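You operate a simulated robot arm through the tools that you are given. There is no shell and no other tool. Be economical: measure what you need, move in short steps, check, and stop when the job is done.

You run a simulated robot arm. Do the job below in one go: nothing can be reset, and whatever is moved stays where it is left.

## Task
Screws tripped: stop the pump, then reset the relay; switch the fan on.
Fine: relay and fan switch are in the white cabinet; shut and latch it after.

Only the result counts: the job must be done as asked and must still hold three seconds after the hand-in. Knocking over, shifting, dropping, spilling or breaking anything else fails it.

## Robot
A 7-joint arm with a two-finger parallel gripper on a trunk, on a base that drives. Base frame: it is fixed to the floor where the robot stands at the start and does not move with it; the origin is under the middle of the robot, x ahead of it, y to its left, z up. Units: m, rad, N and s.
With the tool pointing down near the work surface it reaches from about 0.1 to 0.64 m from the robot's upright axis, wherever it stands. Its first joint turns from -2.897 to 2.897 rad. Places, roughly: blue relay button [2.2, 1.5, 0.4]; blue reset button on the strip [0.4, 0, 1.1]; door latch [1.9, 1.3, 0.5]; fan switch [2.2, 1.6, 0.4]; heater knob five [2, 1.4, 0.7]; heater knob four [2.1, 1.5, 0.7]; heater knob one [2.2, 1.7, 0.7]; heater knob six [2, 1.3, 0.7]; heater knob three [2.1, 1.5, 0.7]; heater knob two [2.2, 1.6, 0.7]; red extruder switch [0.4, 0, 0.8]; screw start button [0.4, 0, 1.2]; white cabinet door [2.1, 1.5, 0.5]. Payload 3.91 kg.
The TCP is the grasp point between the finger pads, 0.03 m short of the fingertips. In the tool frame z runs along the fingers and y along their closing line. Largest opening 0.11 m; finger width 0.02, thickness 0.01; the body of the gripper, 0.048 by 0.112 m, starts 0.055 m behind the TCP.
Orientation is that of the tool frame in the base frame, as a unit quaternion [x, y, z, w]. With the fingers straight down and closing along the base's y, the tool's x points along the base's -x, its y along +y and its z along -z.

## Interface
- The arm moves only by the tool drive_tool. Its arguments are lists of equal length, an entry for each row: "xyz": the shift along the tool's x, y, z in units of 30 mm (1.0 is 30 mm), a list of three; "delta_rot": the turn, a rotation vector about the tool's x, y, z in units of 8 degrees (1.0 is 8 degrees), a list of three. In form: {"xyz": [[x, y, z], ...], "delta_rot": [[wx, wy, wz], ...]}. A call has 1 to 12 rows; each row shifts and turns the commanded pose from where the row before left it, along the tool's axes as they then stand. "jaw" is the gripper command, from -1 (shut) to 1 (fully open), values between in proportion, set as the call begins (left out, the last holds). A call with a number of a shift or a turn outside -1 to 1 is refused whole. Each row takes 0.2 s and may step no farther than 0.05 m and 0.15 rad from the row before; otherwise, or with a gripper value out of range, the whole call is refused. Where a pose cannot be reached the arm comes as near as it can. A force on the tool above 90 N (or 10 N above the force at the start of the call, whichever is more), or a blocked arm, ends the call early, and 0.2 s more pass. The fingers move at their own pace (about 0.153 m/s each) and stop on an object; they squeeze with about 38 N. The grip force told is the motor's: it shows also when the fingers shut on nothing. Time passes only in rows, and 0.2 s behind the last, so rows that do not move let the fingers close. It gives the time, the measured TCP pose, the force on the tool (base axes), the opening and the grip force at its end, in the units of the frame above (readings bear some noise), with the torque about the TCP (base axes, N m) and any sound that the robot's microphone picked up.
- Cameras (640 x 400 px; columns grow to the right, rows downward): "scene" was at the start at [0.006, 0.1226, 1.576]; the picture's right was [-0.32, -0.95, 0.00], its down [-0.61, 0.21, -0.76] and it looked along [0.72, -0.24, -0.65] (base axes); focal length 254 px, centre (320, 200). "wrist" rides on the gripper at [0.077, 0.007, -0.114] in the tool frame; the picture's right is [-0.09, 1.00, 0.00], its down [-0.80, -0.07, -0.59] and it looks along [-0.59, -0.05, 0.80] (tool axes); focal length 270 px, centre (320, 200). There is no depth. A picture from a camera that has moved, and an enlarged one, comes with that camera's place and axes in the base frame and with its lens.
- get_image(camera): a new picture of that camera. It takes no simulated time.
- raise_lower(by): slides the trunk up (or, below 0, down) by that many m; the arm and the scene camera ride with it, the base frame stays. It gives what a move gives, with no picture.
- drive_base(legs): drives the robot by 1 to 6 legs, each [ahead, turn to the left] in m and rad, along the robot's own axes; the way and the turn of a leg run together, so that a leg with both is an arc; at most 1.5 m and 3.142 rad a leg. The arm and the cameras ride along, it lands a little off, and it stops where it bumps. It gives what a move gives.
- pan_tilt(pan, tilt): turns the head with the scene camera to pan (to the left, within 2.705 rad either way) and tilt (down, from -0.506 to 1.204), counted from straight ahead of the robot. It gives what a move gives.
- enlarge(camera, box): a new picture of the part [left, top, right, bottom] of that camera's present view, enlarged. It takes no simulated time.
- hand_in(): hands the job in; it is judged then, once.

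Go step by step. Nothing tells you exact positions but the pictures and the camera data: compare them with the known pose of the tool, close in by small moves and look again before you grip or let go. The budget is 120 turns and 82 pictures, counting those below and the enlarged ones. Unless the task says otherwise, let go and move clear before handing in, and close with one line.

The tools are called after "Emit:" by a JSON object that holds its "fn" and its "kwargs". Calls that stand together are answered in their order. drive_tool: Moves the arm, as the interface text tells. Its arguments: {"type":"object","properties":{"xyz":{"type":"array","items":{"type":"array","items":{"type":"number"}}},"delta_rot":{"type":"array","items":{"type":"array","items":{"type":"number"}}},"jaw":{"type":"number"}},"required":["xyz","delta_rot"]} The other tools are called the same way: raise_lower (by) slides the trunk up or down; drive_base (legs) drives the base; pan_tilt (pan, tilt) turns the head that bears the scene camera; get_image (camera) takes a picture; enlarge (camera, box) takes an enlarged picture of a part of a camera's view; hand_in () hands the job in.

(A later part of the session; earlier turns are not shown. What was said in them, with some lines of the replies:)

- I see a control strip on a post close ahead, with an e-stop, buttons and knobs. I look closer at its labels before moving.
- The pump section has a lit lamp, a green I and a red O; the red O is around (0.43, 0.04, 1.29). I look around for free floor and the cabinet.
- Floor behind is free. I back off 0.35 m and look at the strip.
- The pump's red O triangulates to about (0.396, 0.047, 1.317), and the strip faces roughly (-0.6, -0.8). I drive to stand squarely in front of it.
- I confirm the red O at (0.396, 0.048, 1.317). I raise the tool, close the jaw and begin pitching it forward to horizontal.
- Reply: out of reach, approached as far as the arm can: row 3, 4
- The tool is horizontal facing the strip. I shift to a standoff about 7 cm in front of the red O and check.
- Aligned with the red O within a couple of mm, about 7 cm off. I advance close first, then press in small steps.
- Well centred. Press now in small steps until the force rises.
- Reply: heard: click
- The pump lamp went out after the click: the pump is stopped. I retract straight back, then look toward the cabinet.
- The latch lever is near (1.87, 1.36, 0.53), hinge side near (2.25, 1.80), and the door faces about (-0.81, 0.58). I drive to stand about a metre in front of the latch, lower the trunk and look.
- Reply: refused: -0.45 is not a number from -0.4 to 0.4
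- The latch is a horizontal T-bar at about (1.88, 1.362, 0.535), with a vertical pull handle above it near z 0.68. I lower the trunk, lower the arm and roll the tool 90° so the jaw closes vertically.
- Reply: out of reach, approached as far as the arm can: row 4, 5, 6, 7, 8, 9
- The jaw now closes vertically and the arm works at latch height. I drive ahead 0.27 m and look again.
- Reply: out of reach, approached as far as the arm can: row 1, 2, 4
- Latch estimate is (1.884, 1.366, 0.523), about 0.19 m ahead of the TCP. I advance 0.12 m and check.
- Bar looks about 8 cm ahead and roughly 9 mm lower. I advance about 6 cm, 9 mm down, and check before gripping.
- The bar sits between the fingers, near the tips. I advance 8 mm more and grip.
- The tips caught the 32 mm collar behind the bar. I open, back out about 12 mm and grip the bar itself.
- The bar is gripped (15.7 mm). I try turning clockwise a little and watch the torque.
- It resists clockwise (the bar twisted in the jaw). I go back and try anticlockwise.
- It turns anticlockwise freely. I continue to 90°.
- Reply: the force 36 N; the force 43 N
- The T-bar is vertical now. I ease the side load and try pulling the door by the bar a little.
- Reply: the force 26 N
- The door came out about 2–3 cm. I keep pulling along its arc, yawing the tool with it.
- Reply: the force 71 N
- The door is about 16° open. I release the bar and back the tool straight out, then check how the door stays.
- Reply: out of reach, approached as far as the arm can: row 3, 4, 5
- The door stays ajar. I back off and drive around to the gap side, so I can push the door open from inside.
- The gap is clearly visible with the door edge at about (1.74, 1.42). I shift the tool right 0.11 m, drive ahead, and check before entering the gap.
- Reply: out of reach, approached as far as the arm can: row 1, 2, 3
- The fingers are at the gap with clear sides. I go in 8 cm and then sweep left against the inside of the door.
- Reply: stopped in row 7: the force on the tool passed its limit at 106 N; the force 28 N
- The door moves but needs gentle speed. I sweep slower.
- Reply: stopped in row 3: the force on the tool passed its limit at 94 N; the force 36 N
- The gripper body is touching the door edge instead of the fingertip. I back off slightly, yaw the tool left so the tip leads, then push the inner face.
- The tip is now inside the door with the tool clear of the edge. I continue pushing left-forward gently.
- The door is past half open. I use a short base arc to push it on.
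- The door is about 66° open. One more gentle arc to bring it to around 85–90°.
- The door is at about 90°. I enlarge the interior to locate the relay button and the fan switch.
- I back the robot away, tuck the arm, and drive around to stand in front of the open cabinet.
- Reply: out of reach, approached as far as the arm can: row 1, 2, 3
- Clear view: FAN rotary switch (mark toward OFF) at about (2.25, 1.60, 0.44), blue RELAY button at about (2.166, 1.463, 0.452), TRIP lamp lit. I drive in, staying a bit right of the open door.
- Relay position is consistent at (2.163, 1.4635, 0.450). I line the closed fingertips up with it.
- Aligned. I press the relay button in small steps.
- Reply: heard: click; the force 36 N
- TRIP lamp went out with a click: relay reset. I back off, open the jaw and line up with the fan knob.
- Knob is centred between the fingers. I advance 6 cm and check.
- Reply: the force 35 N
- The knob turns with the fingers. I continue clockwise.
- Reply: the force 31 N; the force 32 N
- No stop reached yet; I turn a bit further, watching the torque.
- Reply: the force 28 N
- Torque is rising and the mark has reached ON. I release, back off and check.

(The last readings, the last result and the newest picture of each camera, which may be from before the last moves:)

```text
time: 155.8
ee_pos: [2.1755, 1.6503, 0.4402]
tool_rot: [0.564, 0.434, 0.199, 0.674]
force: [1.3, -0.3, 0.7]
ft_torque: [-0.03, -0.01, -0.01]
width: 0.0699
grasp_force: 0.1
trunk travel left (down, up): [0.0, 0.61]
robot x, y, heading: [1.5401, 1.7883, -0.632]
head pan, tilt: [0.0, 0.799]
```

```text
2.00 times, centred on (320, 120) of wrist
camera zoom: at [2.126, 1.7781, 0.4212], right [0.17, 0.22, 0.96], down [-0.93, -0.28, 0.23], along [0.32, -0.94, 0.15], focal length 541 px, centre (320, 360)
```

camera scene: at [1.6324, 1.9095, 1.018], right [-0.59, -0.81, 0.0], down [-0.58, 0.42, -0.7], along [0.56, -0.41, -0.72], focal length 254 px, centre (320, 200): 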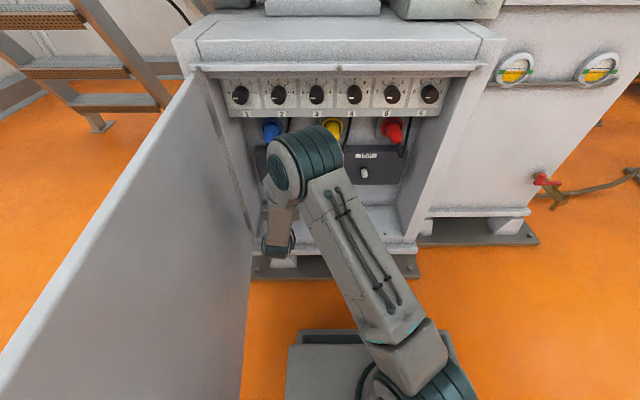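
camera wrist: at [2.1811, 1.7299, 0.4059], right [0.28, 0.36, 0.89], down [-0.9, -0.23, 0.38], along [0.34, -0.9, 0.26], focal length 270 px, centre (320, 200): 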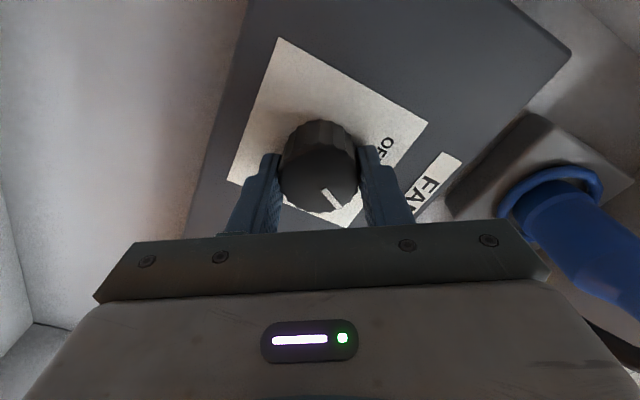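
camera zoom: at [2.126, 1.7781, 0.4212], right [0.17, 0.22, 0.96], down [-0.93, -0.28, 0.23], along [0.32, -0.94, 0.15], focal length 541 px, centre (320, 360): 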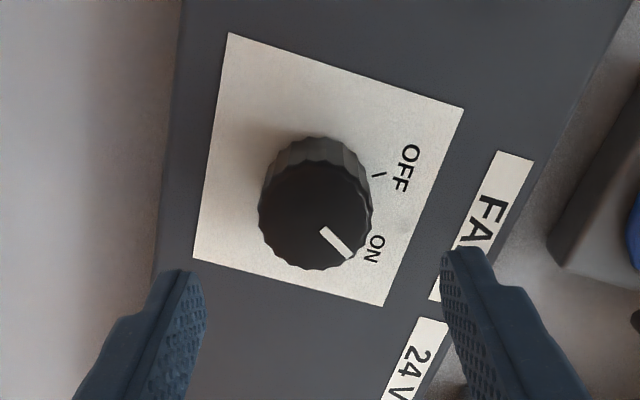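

The fan switch is clearly at ON. Now I back the robot out and restore the tool roll and position, jaw closed.

Emit:
{"fn": "drive_base", "kwargs": {"legs": [[-0.65, 0]]}}

Emit:
{"fn": "drive_tool", "kwargs": {"xyz": [[0, 0, 0], [0, 0, 0], [0, 0, 0], [0, 0, 0], [0, 0, 0], [0, 0, 0], [0, 0, 0], [0, 0, 0], [0, 0, 0]], "delta_rot": [[0, 0, -1], [0, 0, -1], [0, 0, -1], [0, 0, -1], [0, 0, -1], [0, 0, -1], [0, 0, -1], [0, 0, -1], [0, 0, -1]], "jaw": -1}}

Emit:
{"fn": "drive_tool", "kwargs": {"xyz": [[0.1, -0.98, 0], [0.1, -0.98, 0], [0.1, -0.98, 0], [0.1, -0.98, 0], [0.1, -0.98, 0], [0.1, -0.98, 0], [0.1, -0.98, 0], [0.1, -0.98, 0], [0.1, -0.98, 0]], "delta_rot": [[0, 0, 0], [0, 0, 0], [0, 0, 0], [0, 0, 0], [0, 0, 0], [0, 0, 0], [0, 0, 0], [0, 0, 0], [0, 0, 0]]}}

Emit:
{"fn": "pan_tilt", "kwargs": {"pan": 0.4, "tilt": 0.5}}

Emit:
{"fn": "get_image", "kwargs": {"camera": "scene"}}

```text
time: 159.4
ee_pos: [1.651, 2.0395, 0.4408]
tool_rot: [0.563, 0.437, 0.201, 0.673]
force: [-0.7, -0.3, -0.3]
ft_torque: [-0.01, -0.02, 0.0]
width: 0.0701
grasp_force: 0.1
trunk travel left (down, up): [0.0, 0.61]
robot x, y, heading: [1.0115, 2.1728, -0.629]
head pan, tilt: [0.0, 0.799]
```

```text
time: 161.4
ee_pos: [1.6504, 2.0396, 0.4404]
tool_rot: [0.198, 0.684, -0.234, 0.662]
force: [-0.5, -0.9, -0.4]
ft_torque: [-0.03, 0.02, 0.03]
width: 0.0001
grasp_force: 38.3
trunk travel left (down, up): [0.0, 0.61]
robot x, y, heading: [1.0109, 2.1739, -0.634]
head pan, tilt: [0.0, 0.799]
```

```text
time: 163.4
ee_pos: [1.4957, 1.8239, 0.4296]
tool_rot: [0.199, 0.684, -0.232, 0.663]
force: [0.6, 0.4, -0.3]
ft_torque: [0.0, 0.01, -0.02]
width: 0.0
grasp_force: 38.0
trunk travel left (down, up): [0.0, 0.61]
robot x, y, heading: [1.0135, 2.1769, -0.629]
head pan, tilt: [0.0, 0.799]
```

```text
time: 164.3
ee_pos: [1.4952, 1.8233, 0.4292]
tool_rot: [0.199, 0.683, -0.232, 0.663]
force: [-0.7, 0.1, 0.0]
ft_torque: [-0.01, 0.0, 0.03]
width: 0.0003
grasp_force: 37.6
trunk travel left (down, up): [0.0, 0.61]
robot x, y, heading: [1.0135, 2.1773, -0.629]
head pan, tilt: [0.4, 0.499]
```

```text
16 pictures are left
camera scene: at [1.1299, 2.3213, 1.0439], right [-0.23, -0.97, 0.0], down [-0.47, 0.11, -0.88], along [0.85, -0.2, -0.48], focal length 254 px, centre (320, 200)
```

scene: 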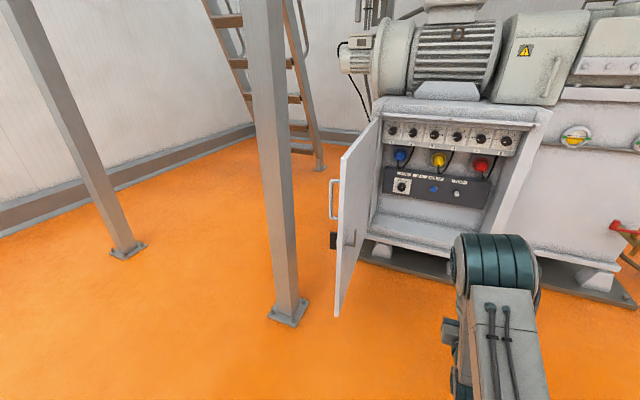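

Everything inside looks right and the door is still open. I go around to the door's outer side to push it shut.

Emit:
{"fn": "drive_base", "kwargs": {"legs": [[0, 1.74], [0.637, 0], [0, -1.93]]}}

Emit:
{"fn": "pan_tilt", "kwargs": {"pan": 0.0, "tilt": 0.6}}

Emit:
{"fn": "get_image", "kwargs": {"camera": "scene"}}

```text
time: 176.7
ee_pos: [1.6972, 2.2947, 0.4291]
tool_rot: [0.269, 0.659, -0.3, 0.635]
force: [-0.2, 0.0, -0.3]
ft_torque: [-0.02, 0.03, 0.01]
width: 0.0002
grasp_force: 38.1
trunk travel left (down, up): [0.0, 0.61]
robot x, y, heading: [1.2976, 2.7392, -0.836]
head pan, tilt: [0.4, 0.499]
```

```text
time: 177.5
ee_pos: [1.6971, 2.2944, 0.4297]
tool_rot: [0.269, 0.66, -0.3, 0.635]
force: [0.1, 0.4, 0.0]
ft_torque: [-0.01, -0.04, 0.04]
width: 0.0001
grasp_force: 37.5
trunk travel left (down, up): [0.0, 0.61]
robot x, y, heading: [1.2973, 2.7399, -0.838]
head pan, tilt: [0.0, 0.6]
```

```text
15 pictures are left
camera scene: at [1.4186, 2.8316, 1.0349], right [-0.74, -0.67, 0.0], down [-0.38, 0.42, -0.83], along [0.55, -0.61, -0.56], focal length 254 px, centre (320, 200)
```

scene: 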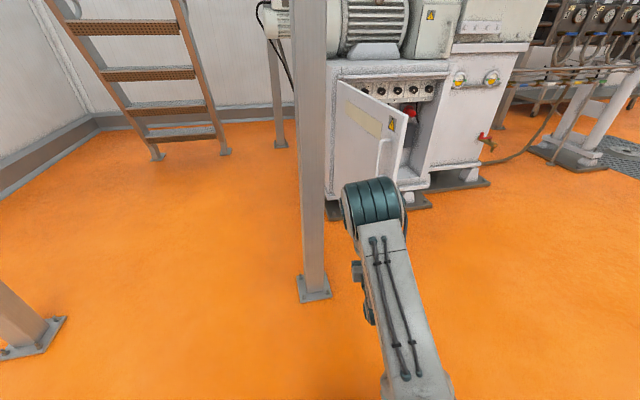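

The tip lines up just outside the door edge. I drive ahead, then arc right to push the door.

Emit:
{"fn": "drive_base", "kwargs": {"legs": [[0.2, 0], [0.16, -0.26]]}}

Emit:
{"fn": "get_image", "kwargs": {"camera": "scene"}}

```text
time: 180.1
ee_pos: [1.7932, 1.9282, 0.4285]
tool_rot: [0.353, 0.619, -0.381, 0.59]
force: [0.4, 0.4, 0.2]
ft_torque: [0.02, -0.01, 0.02]
width: 0.0001
grasp_force: 37.7
trunk travel left (down, up): [0.0, 0.61]
robot x, y, heading: [1.5203, 2.4616, -1.099]
head pan, tilt: [0.0, 0.6]
```

```text
14 pictures are left
camera scene: at [1.6623, 2.5184, 1.0349], right [-0.89, -0.45, 0.0], down [-0.26, 0.5, -0.83], along [0.38, -0.73, -0.56], focal length 254 px, centre (320, 200)
```

scene: 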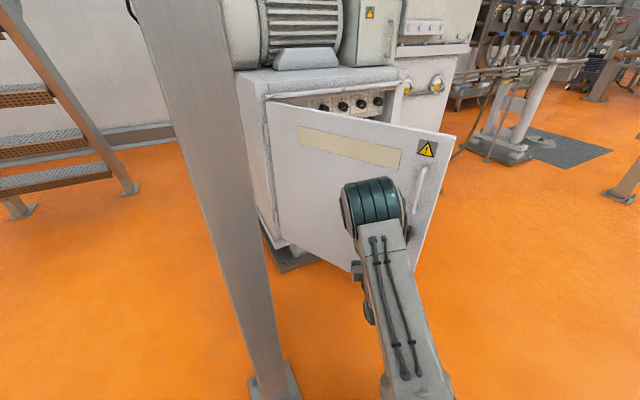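

The door is coming closed (about 65° open), but the post is near my base. I back off and reposition to push straight on from the front.

Emit:
{"fn": "drive_base", "kwargs": {"legs": [[-0.25, 0], [0, -1.325], [0.466, 0], [0, 1.78]]}}

Emit:
{"fn": "pan_tilt", "kwargs": {"pan": 0.1, "tilt": 0.6}}

Emit:
{"fn": "get_image", "kwargs": {"camera": "scene"}}

```text
time: 191.9
ee_pos: [1.5426, 2.0225, 0.4283]
tool_rot: [0.2, 0.683, -0.234, 0.662]
force: [-0.1, 0.9, 0.0]
ft_torque: [-0.02, -0.02, -0.01]
width: 0.0
grasp_force: 37.2
trunk travel left (down, up): [0.0, 0.61]
robot x, y, heading: [1.0595, 2.3734, -0.633]
head pan, tilt: [0.0, 0.6]
```

```text
time: 192.6
ee_pos: [1.5429, 2.0235, 0.4287]
tool_rot: [0.2, 0.684, -0.233, 0.662]
force: [-0.2, -0.7, 0.5]
ft_torque: [0.02, -0.01, 0.01]
width: 0.0
grasp_force: 37.7
trunk travel left (down, up): [0.0, 0.61]
robot x, y, heading: [1.0587, 2.3737, -0.632]
head pan, tilt: [0.099, 0.6]
```

```text
13 pictures are left
camera scene: at [1.1652, 2.4977, 1.0349], right [-0.51, -0.86, 0.0], down [-0.49, 0.29, -0.83], along [0.71, -0.42, -0.56], focal length 254 px, centre (320, 200)
```

scene: 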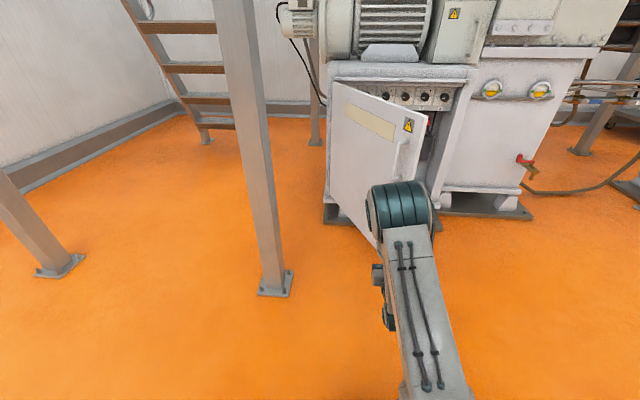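

The door is at about 58°. I drive straight ahead with the tip on its outer face.

Emit:
{"fn": "drive_base", "kwargs": {"legs": [[0.35, 0], [0.2, 0]]}}

Emit:
{"fn": "get_image", "kwargs": {"camera": "scene"}}

```text
time: 196.0
ee_pos: [1.9856, 1.6976, 0.4282]
tool_rot: [0.2, 0.683, -0.234, 0.662]
force: [0.0, 0.3, 0.3]
ft_torque: [0.05, -0.02, -0.03]
width: 0.0
grasp_force: 37.9
trunk travel left (down, up): [0.0, 0.61]
robot x, y, heading: [1.5041, 2.0548, -0.632]
head pan, tilt: [0.099, 0.6]
```

```text
12 pictures are left
camera scene: at [1.608, 2.1731, 1.0349], right [-0.51, -0.86, 0.0], down [-0.49, 0.29, -0.83], along [0.71, -0.42, -0.56], focal length 254 px, centre (320, 200)
```

scene: 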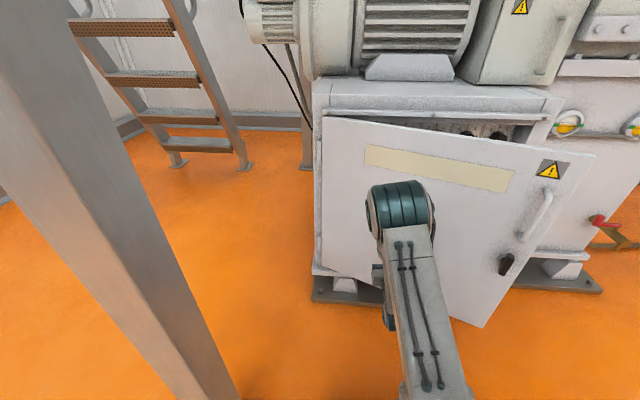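

The door is about 27° open. I back off, shift right toward the latch side, and push the remaining way.

Emit:
{"fn": "drive_base", "kwargs": {"legs": [[-0.3, 0], [0, -1.59], [0.367, 0], [0, 1.585]]}}

Emit:
{"fn": "drive_base", "kwargs": {"legs": [[0.3, 0]]}}

Emit:
{"fn": "get_image", "kwargs": {"camera": "scene"}}

```text
time: 207.8
ee_pos: [1.5215, 1.5856, 0.4288]
tool_rot: [0.2, 0.683, -0.233, 0.662]
force: [-0.8, -0.6, -0.1]
ft_torque: [-0.02, 0.02, 0.03]
width: 0.0
grasp_force: 37.8
trunk travel left (down, up): [0.0, 0.61]
robot x, y, heading: [1.0367, 1.9408, -0.632]
head pan, tilt: [0.099, 0.6]
```

```text
time: 209.8
ee_pos: [1.7612, 1.4054, 0.4283]
tool_rot: [0.201, 0.683, -0.234, 0.662]
force: [-0.3, 0.4, -0.1]
ft_torque: [0.02, 0.0, -0.01]
width: 0.0
grasp_force: 37.7
trunk travel left (down, up): [0.0, 0.61]
robot x, y, heading: [1.2819, 1.7619, -0.642]
head pan, tilt: [0.099, 0.6]
```

```text
11 pictures are left
camera scene: at [1.3862, 1.8823, 1.0349], right [-0.51, -0.86, 0.0], down [-0.49, 0.29, -0.83], along [0.71, -0.42, -0.56], focal length 254 px, centre (320, 200)
```

scene: 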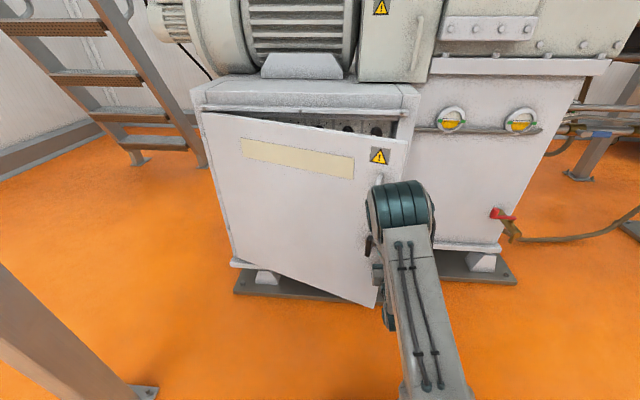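

Emit:
{"fn": "get_image", "kwargs": {"camera": "wrist"}}

```text
10 pictures are left
camera wrist: at [1.6699, 1.4761, 0.3531], right [0.59, 0.81, 0.03], down [-0.49, 0.32, 0.81], along [0.65, -0.49, 0.58], focal length 270 px, centre (320, 200)
```

wrist: 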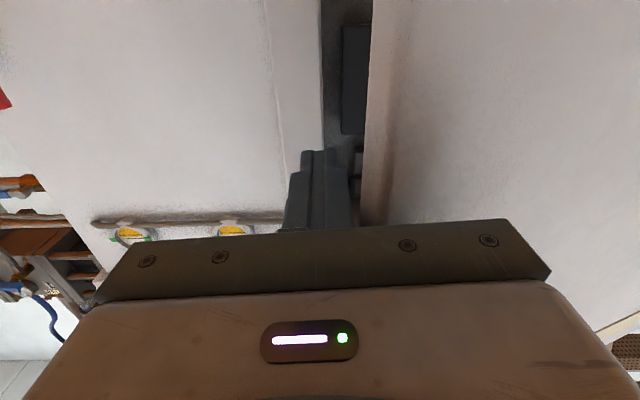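

The tip is just right of the door edge. I back off, shift the tool 13 cm left, and push again.

Emit:
{"fn": "drive_base", "kwargs": {"legs": [[-0.16, 0]]}}

Emit:
{"fn": "drive_tool", "kwargs": {"xyz": [[0, 0.9, 0], [0, 0.9, 0], [0, 0.9, 0], [0, 0.9, 0], [0, 0.8, 0]], "delta_rot": [[0, 0, 0], [0, 0, 0], [0, 0, 0], [0, 0, 0], [0, 0, 0]]}}

Emit:
{"fn": "drive_base", "kwargs": {"legs": [[0.2, 0]]}}

Emit:
{"fn": "get_image", "kwargs": {"camera": "scene"}}

```text
time: 211.2
ee_pos: [1.632, 1.5021, 0.4291]
tool_rot: [0.201, 0.683, -0.235, 0.662]
force: [-0.3, 0.4, -0.4]
ft_torque: [-0.01, 0.01, -0.01]
width: 0.0
grasp_force: 37.6
trunk travel left (down, up): [0.0, 0.61]
robot x, y, heading: [1.1486, 1.8582, -0.641]
head pan, tilt: [0.099, 0.6]
```

```text
time: 212.4
ee_pos: [1.7102, 1.6084, 0.4223]
tool_rot: [0.201, 0.683, -0.234, 0.662]
force: [-0.1, -0.2, 0.6]
ft_torque: [0.01, 0.0, 0.0]
width: 0.0
grasp_force: 37.4
trunk travel left (down, up): [0.0, 0.61]
robot x, y, heading: [1.1511, 1.8615, -0.638]
head pan, tilt: [0.099, 0.6]
```

```text
time: 214.0
ee_pos: [1.8734, 1.4905, 0.4233]
tool_rot: [0.201, 0.683, -0.235, 0.662]
force: [-0.7, -1.0, -0.1]
ft_torque: [-0.01, 0.01, 0.03]
width: 0.0
grasp_force: 37.4
trunk travel left (down, up): [0.0, 0.61]
robot x, y, heading: [1.3125, 1.7384, -0.635]
head pan, tilt: [0.099, 0.6]
```

```text
9 pictures are left
camera scene: at [1.4182, 1.8588, 1.0349], right [-0.51, -0.86, 0.0], down [-0.49, 0.29, -0.83], along [0.71, -0.42, -0.56], focal length 254 px, centre (320, 200)
```

scene: 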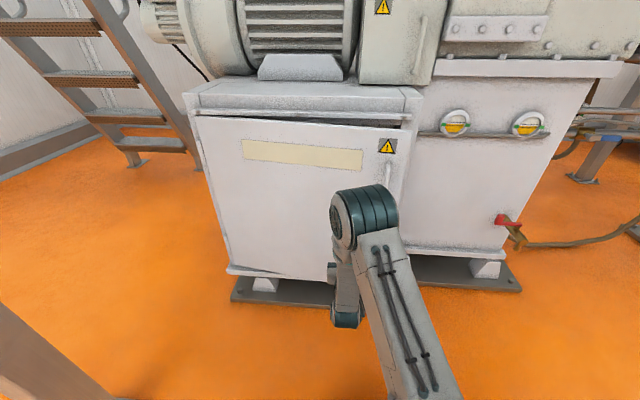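

Nearly shut. I push on with the arm in small steps until it meets firm resistance.

Emit:
{"fn": "drive_tool", "kwargs": {"xyz": [[0, 0, 0.35], [0, 0, 0.35], [0, 0, 0.3], [0, 0, 0.3], [0, 0, 0.25], [0, 0, 0.25], [0, 0, 0.25], [0, 0, 0.25]], "delta_rot": [[0, 0, 0], [0, 0, 0], [0, 0, 0], [0, 0, 0], [0, 0, 0], [0, 0, 0], [0, 0, 0], [0, 0, 0]]}}

```text
time: 215.8
ee_pos: [1.928, 1.4502, 0.4215]
tool_rot: [0.201, 0.683, -0.235, 0.662]
force: [-0.8, -0.1, -1.0]
ft_torque: [-0.04, 0.01, 0.01]
width: 0.0
grasp_force: 37.6
trunk travel left (down, up): [0.0, 0.61]
robot x, y, heading: [1.314, 1.7384, -0.635]
head pan, tilt: [0.099, 0.6]
```

Emit:
{"fn": "drive_tool", "kwargs": {"xyz": [[0, 0, 0.2], [0, 0, 0.2], [0, 0, 0.2], [0, 0, 0.2], [0, 0, 0.2], [0, 0, 0.2], [0, 0, 0.2]], "delta_rot": [[0, 0, 0], [0, 0, 0], [0, 0, 0], [0, 0, 0], [0, 0, 0], [0, 0, 0], [0, 0, 0]]}}

Emit:
{"fn": "get_image", "kwargs": {"camera": "wrist"}}

```text
time: 216.9
ee_pos: [1.9409, 1.4399, 0.4213]
tool_rot: [0.201, 0.684, -0.234, 0.661]
force: [-27.2, 14.0, 15.8]
ft_torque: [-0.35, -0.7, -0.02]
width: 0.0001
grasp_force: 37.5
trunk travel left (down, up): [0.0, 0.61]
robot x, y, heading: [1.3108, 1.7365, -0.636]
head pan, tilt: [0.099, 0.6]
stopped in row 5: the force on the tool passed its limit at 106 N (the readings are from after the stop); the commanded pose is now the measured one
```

```text
8 pictures are left
camera wrist: at [1.8489, 1.5104, 0.3449], right [0.59, 0.81, 0.03], down [-0.49, 0.32, 0.81], along [0.65, -0.49, 0.58], focal length 270 px, centre (320, 200)
```

wrist: 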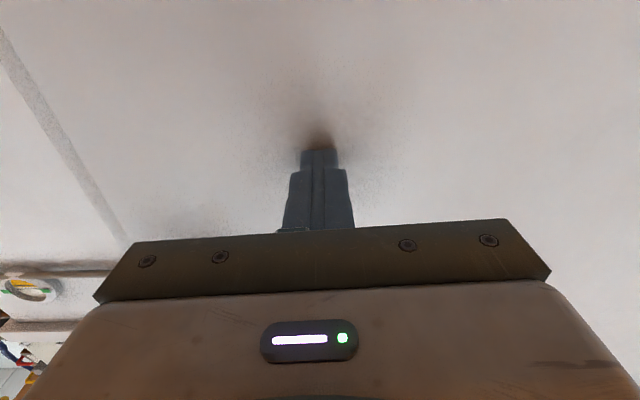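

The door is firmly shut. I back off, open the jaw and line up with the now vertical T-bar.

Emit:
{"fn": "drive_tool", "kwargs": {"xyz": [[0, 0, -1], [0, 0, -1], [0, 0, -1], [-0.78, -0.76, 0], [-0.78, -0.76, 0], [-0.78, -0.76, 0], [-0.78, -0.76, 0], [0, 0, 0]], "delta_rot": [[0, 0, 0], [0, 0, 0], [0, 0, 0.4], [0, 0, 0], [0, 0, 0], [0, 0, 0], [0, 0, 0], [0, 0, 0]], "jaw": 0}}

Emit:
{"fn": "get_image", "kwargs": {"camera": "wrist"}}

```text
time: 218.7
ee_pos: [1.8179, 1.4174, 0.5138]
tool_rot: [0.22, 0.68, -0.215, 0.666]
force: [0.1, 0.1, 0.0]
ft_torque: [-0.06, 0.0, 0.0]
width: 0.0551
grasp_force: 0.0
trunk travel left (down, up): [0.0, 0.61]
robot x, y, heading: [1.3111, 1.7398, -0.634]
head pan, tilt: [0.099, 0.6]
```

```text
7 pictures are left
camera wrist: at [1.7275, 1.4908, 0.4383], right [0.59, 0.81, 0.09], down [-0.51, 0.28, 0.81], along [0.63, -0.52, 0.57], focal length 270 px, centre (320, 200)
```

wrist: 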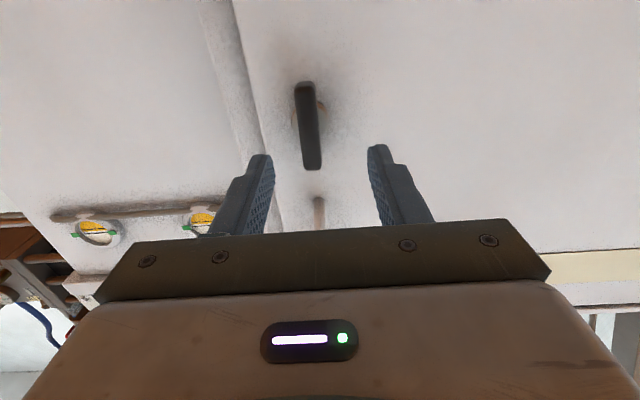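

The bar is vertical between the fingers. I advance 6.5 cm with an 8 mm shift right and grip.

Emit:
{"fn": "drive_tool", "kwargs": {"xyz": [[0, -0.13, 0.7], [0, -0.13, 0.7], [0, 0, 0.75]], "delta_rot": [[0, 0, 0], [0, 0, 0], [0, 0, 0]]}}

Emit:
{"fn": "drive_tool", "kwargs": {"xyz": [[0, 0, 0], [0, 0, 0], [0, 0, 0]], "delta_rot": [[0, 0, 0], [0, 0, 0], [0, 0, 0]], "jaw": -1}}

Emit:
{"fn": "get_image", "kwargs": {"camera": "wrist"}}

```text
time: 219.5
ee_pos: [1.8646, 1.3721, 0.5122]
tool_rot: [0.221, 0.68, -0.215, 0.665]
force: [-0.6, -0.3, -0.2]
ft_torque: [-0.01, -0.03, 0.0]
width: 0.0549
grasp_force: 0.1
trunk travel left (down, up): [0.0, 0.61]
robot x, y, heading: [1.3115, 1.7408, -0.635]
head pan, tilt: [0.099, 0.6]
```

```text
time: 220.3
ee_pos: [1.8642, 1.3724, 0.5108]
tool_rot: [0.221, 0.68, -0.216, 0.665]
force: [-6.3, -7.8, 0.3]
ft_torque: [0.04, -0.01, -0.01]
width: 0.0157
grasp_force: 45.3
trunk travel left (down, up): [0.0, 0.61]
robot x, y, heading: [1.3122, 1.7398, -0.636]
head pan, tilt: [0.099, 0.6]
```

```text
6 pictures are left
camera wrist: at [1.7746, 1.4462, 0.4367], right [0.59, 0.8, 0.09], down [-0.51, 0.28, 0.81], along [0.63, -0.52, 0.57], focal length 270 px, centre (320, 200)
```

wrist: 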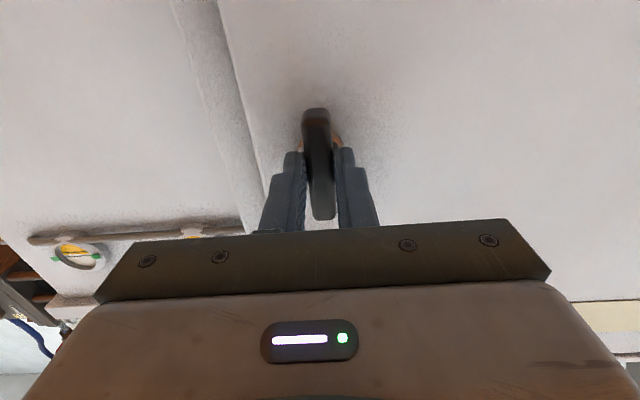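

Gripped. I turn clockwise toward horizontal with a slight forward push to keep the door seated.

Emit:
{"fn": "drive_tool", "kwargs": {"xyz": [[0, 0, 0.1], [0, 0, 0], [0, 0, 0], [0, 0, 0], [0, 0, 0], [0, 0, 0]], "delta_rot": [[0, 0, 0.9], [0, 0, 0.9], [0, 0, 0.9], [0, 0, 0.9], [0, 0, 0.9], [0, 0, 0.9]]}}

Emit:
{"fn": "drive_tool", "kwargs": {"xyz": [[0, 0, 0], [0, 0, 0], [0, 0, 0], [0, 0, 0], [0, 0, 0], [0, 0, 0]], "delta_rot": [[0, 0, 0.9], [0, 0, 0.9], [0, 0, 0.9], [0, 0, 0.9], [0, 0, 0.9], [0, 0, 0.9]]}}

```text
time: 221.7
ee_pos: [1.8686, 1.3742, 0.513]
tool_rot: [0.456, 0.551, 0.047, 0.697]
force: [-28.7, 19.1, 2.0]
ft_torque: [-0.17, -0.19, 0.76]
width: 0.016
grasp_force: 44.5
trunk travel left (down, up): [0.0, 0.61]
robot x, y, heading: [1.3101, 1.7362, -0.636]
head pan, tilt: [0.099, 0.6]
```

```text
time: 223.1
ee_pos: [1.8694, 1.3723, 0.5161]
tool_rot: [0.624, 0.345, 0.301, 0.633]
force: [-4.4, 31.0, 19.0]
ft_torque: [-0.68, -0.89, 0.86]
width: 0.0159
grasp_force: 44.8
trunk travel left (down, up): [0.0, 0.61]
robot x, y, heading: [1.3089, 1.7365, -0.629]
head pan, tilt: [0.099, 0.6]
```

Emit:
{"fn": "drive_tool", "kwargs": {"xyz": [[0, 0, 0], [0, 0, 0]], "delta_rot": [[0, 0, 0.45], [0, 0, 0.3]]}}

Emit:
{"fn": "drive_tool", "kwargs": {"xyz": [[0, 0, 0], [0, 0, 0]], "delta_rot": [[0, 0, 0], [0, 0, 0]], "jaw": 0}}

Emit:
{"fn": "drive_tool", "kwargs": {"xyz": [[0, 0, -0.8], [0, 0, -0.8], [0, 0, -0.8], [0, 0, -0.8]], "delta_rot": [[0, 0, 0], [0, 0, 0], [0, 0, 0], [0, 0, 0]]}}

Emit:
{"fn": "get_image", "kwargs": {"camera": "wrist"}}

```text
time: 223.7
ee_pos: [1.8701, 1.3737, 0.5157]
tool_rot: [0.64, 0.312, 0.334, 0.618]
force: [5.2, 24.9, 29.3]
ft_torque: [-1.53, -0.28, 0.67]
width: 0.0159
grasp_force: 44.9
trunk travel left (down, up): [0.0, 0.61]
robot x, y, heading: [1.3089, 1.7384, -0.628]
head pan, tilt: [0.099, 0.6]
```

```text
time: 224.3
ee_pos: [1.8691, 1.3725, 0.509]
tool_rot: [0.645, 0.312, 0.331, 0.615]
force: [0.1, -0.4, -0.9]
ft_torque: [-0.01, 0.0, -0.02]
width: 0.0551
grasp_force: 0.2
trunk travel left (down, up): [0.0, 0.61]
robot x, y, heading: [1.3092, 1.7393, -0.636]
head pan, tilt: [0.099, 0.6]
```

```text
time: 225.3
ee_pos: [1.7895, 1.4261, 0.5124]
tool_rot: [0.644, 0.311, 0.331, 0.615]
force: [0.9, -0.8, 0.7]
ft_torque: [0.01, -0.01, 0.0]
width: 0.055
grasp_force: 0.0
trunk travel left (down, up): [0.0, 0.61]
robot x, y, heading: [1.3117, 1.7341, -0.627]
head pan, tilt: [0.099, 0.6]
```

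```text
5 pictures are left
camera wrist: at [1.7417, 1.5563, 0.5258], right [-0.06, -0.12, 0.99], down [-0.95, -0.3, -0.09], along [0.3, -0.95, -0.1], focal length 270 px, centre (320, 200)
```

wrist: 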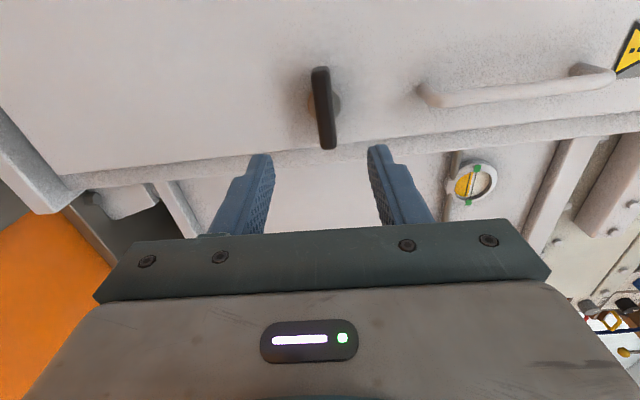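

The T-bar is horizontal again as at the start, and the torque showed its stop. I back away and take a final look.

Emit:
{"fn": "drive_base", "kwargs": {"legs": [[-0.35, 0]]}}

Emit:
{"fn": "enlarge", "kwargs": {"camera": "scene", "box": [220, 40, 460, 240]}}

```text
time: 227.6
ee_pos: [1.5037, 1.6365, 0.513]
tool_rot: [0.644, 0.311, 0.33, 0.616]
force: [-0.2, 0.4, 0.4]
ft_torque: [0.01, 0.0, 0.03]
width: 0.055
grasp_force: 0.0
trunk travel left (down, up): [0.0, 0.61]
robot x, y, heading: [1.0225, 1.9494, -0.633]
head pan, tilt: [0.099, 0.6]
```

```text
2.00 times, centred on (340, 140) of scene
camera zoom: at [1.131, 2.0698, 1.0349], right [-0.51, -0.86, 0.0], down [-0.49, 0.29, -0.83], along [0.71, -0.42, -0.56], focal length 508 px, centre (280, 320)
```

zoom: 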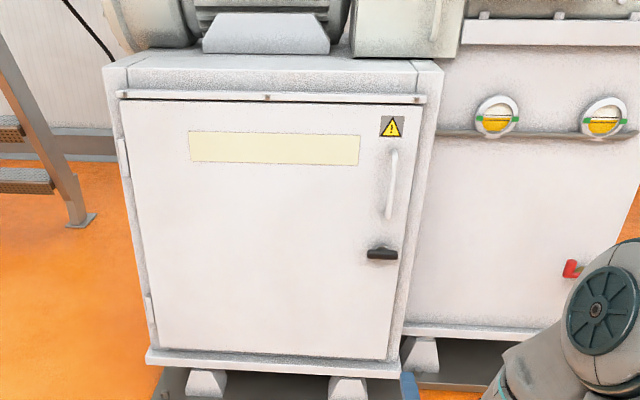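

The door is flush and the latch bar is horizontal. The pump is off, the relay reset and the fan on, so I hand in.

Emit:
{"fn": "hand_in", "kwargs": {}}

```text
The job is handed in.
```

The job is done and handed in: the pump is stopped, then the relay reset, the fan switch is at ON, and the white cabinet is shut and latched.
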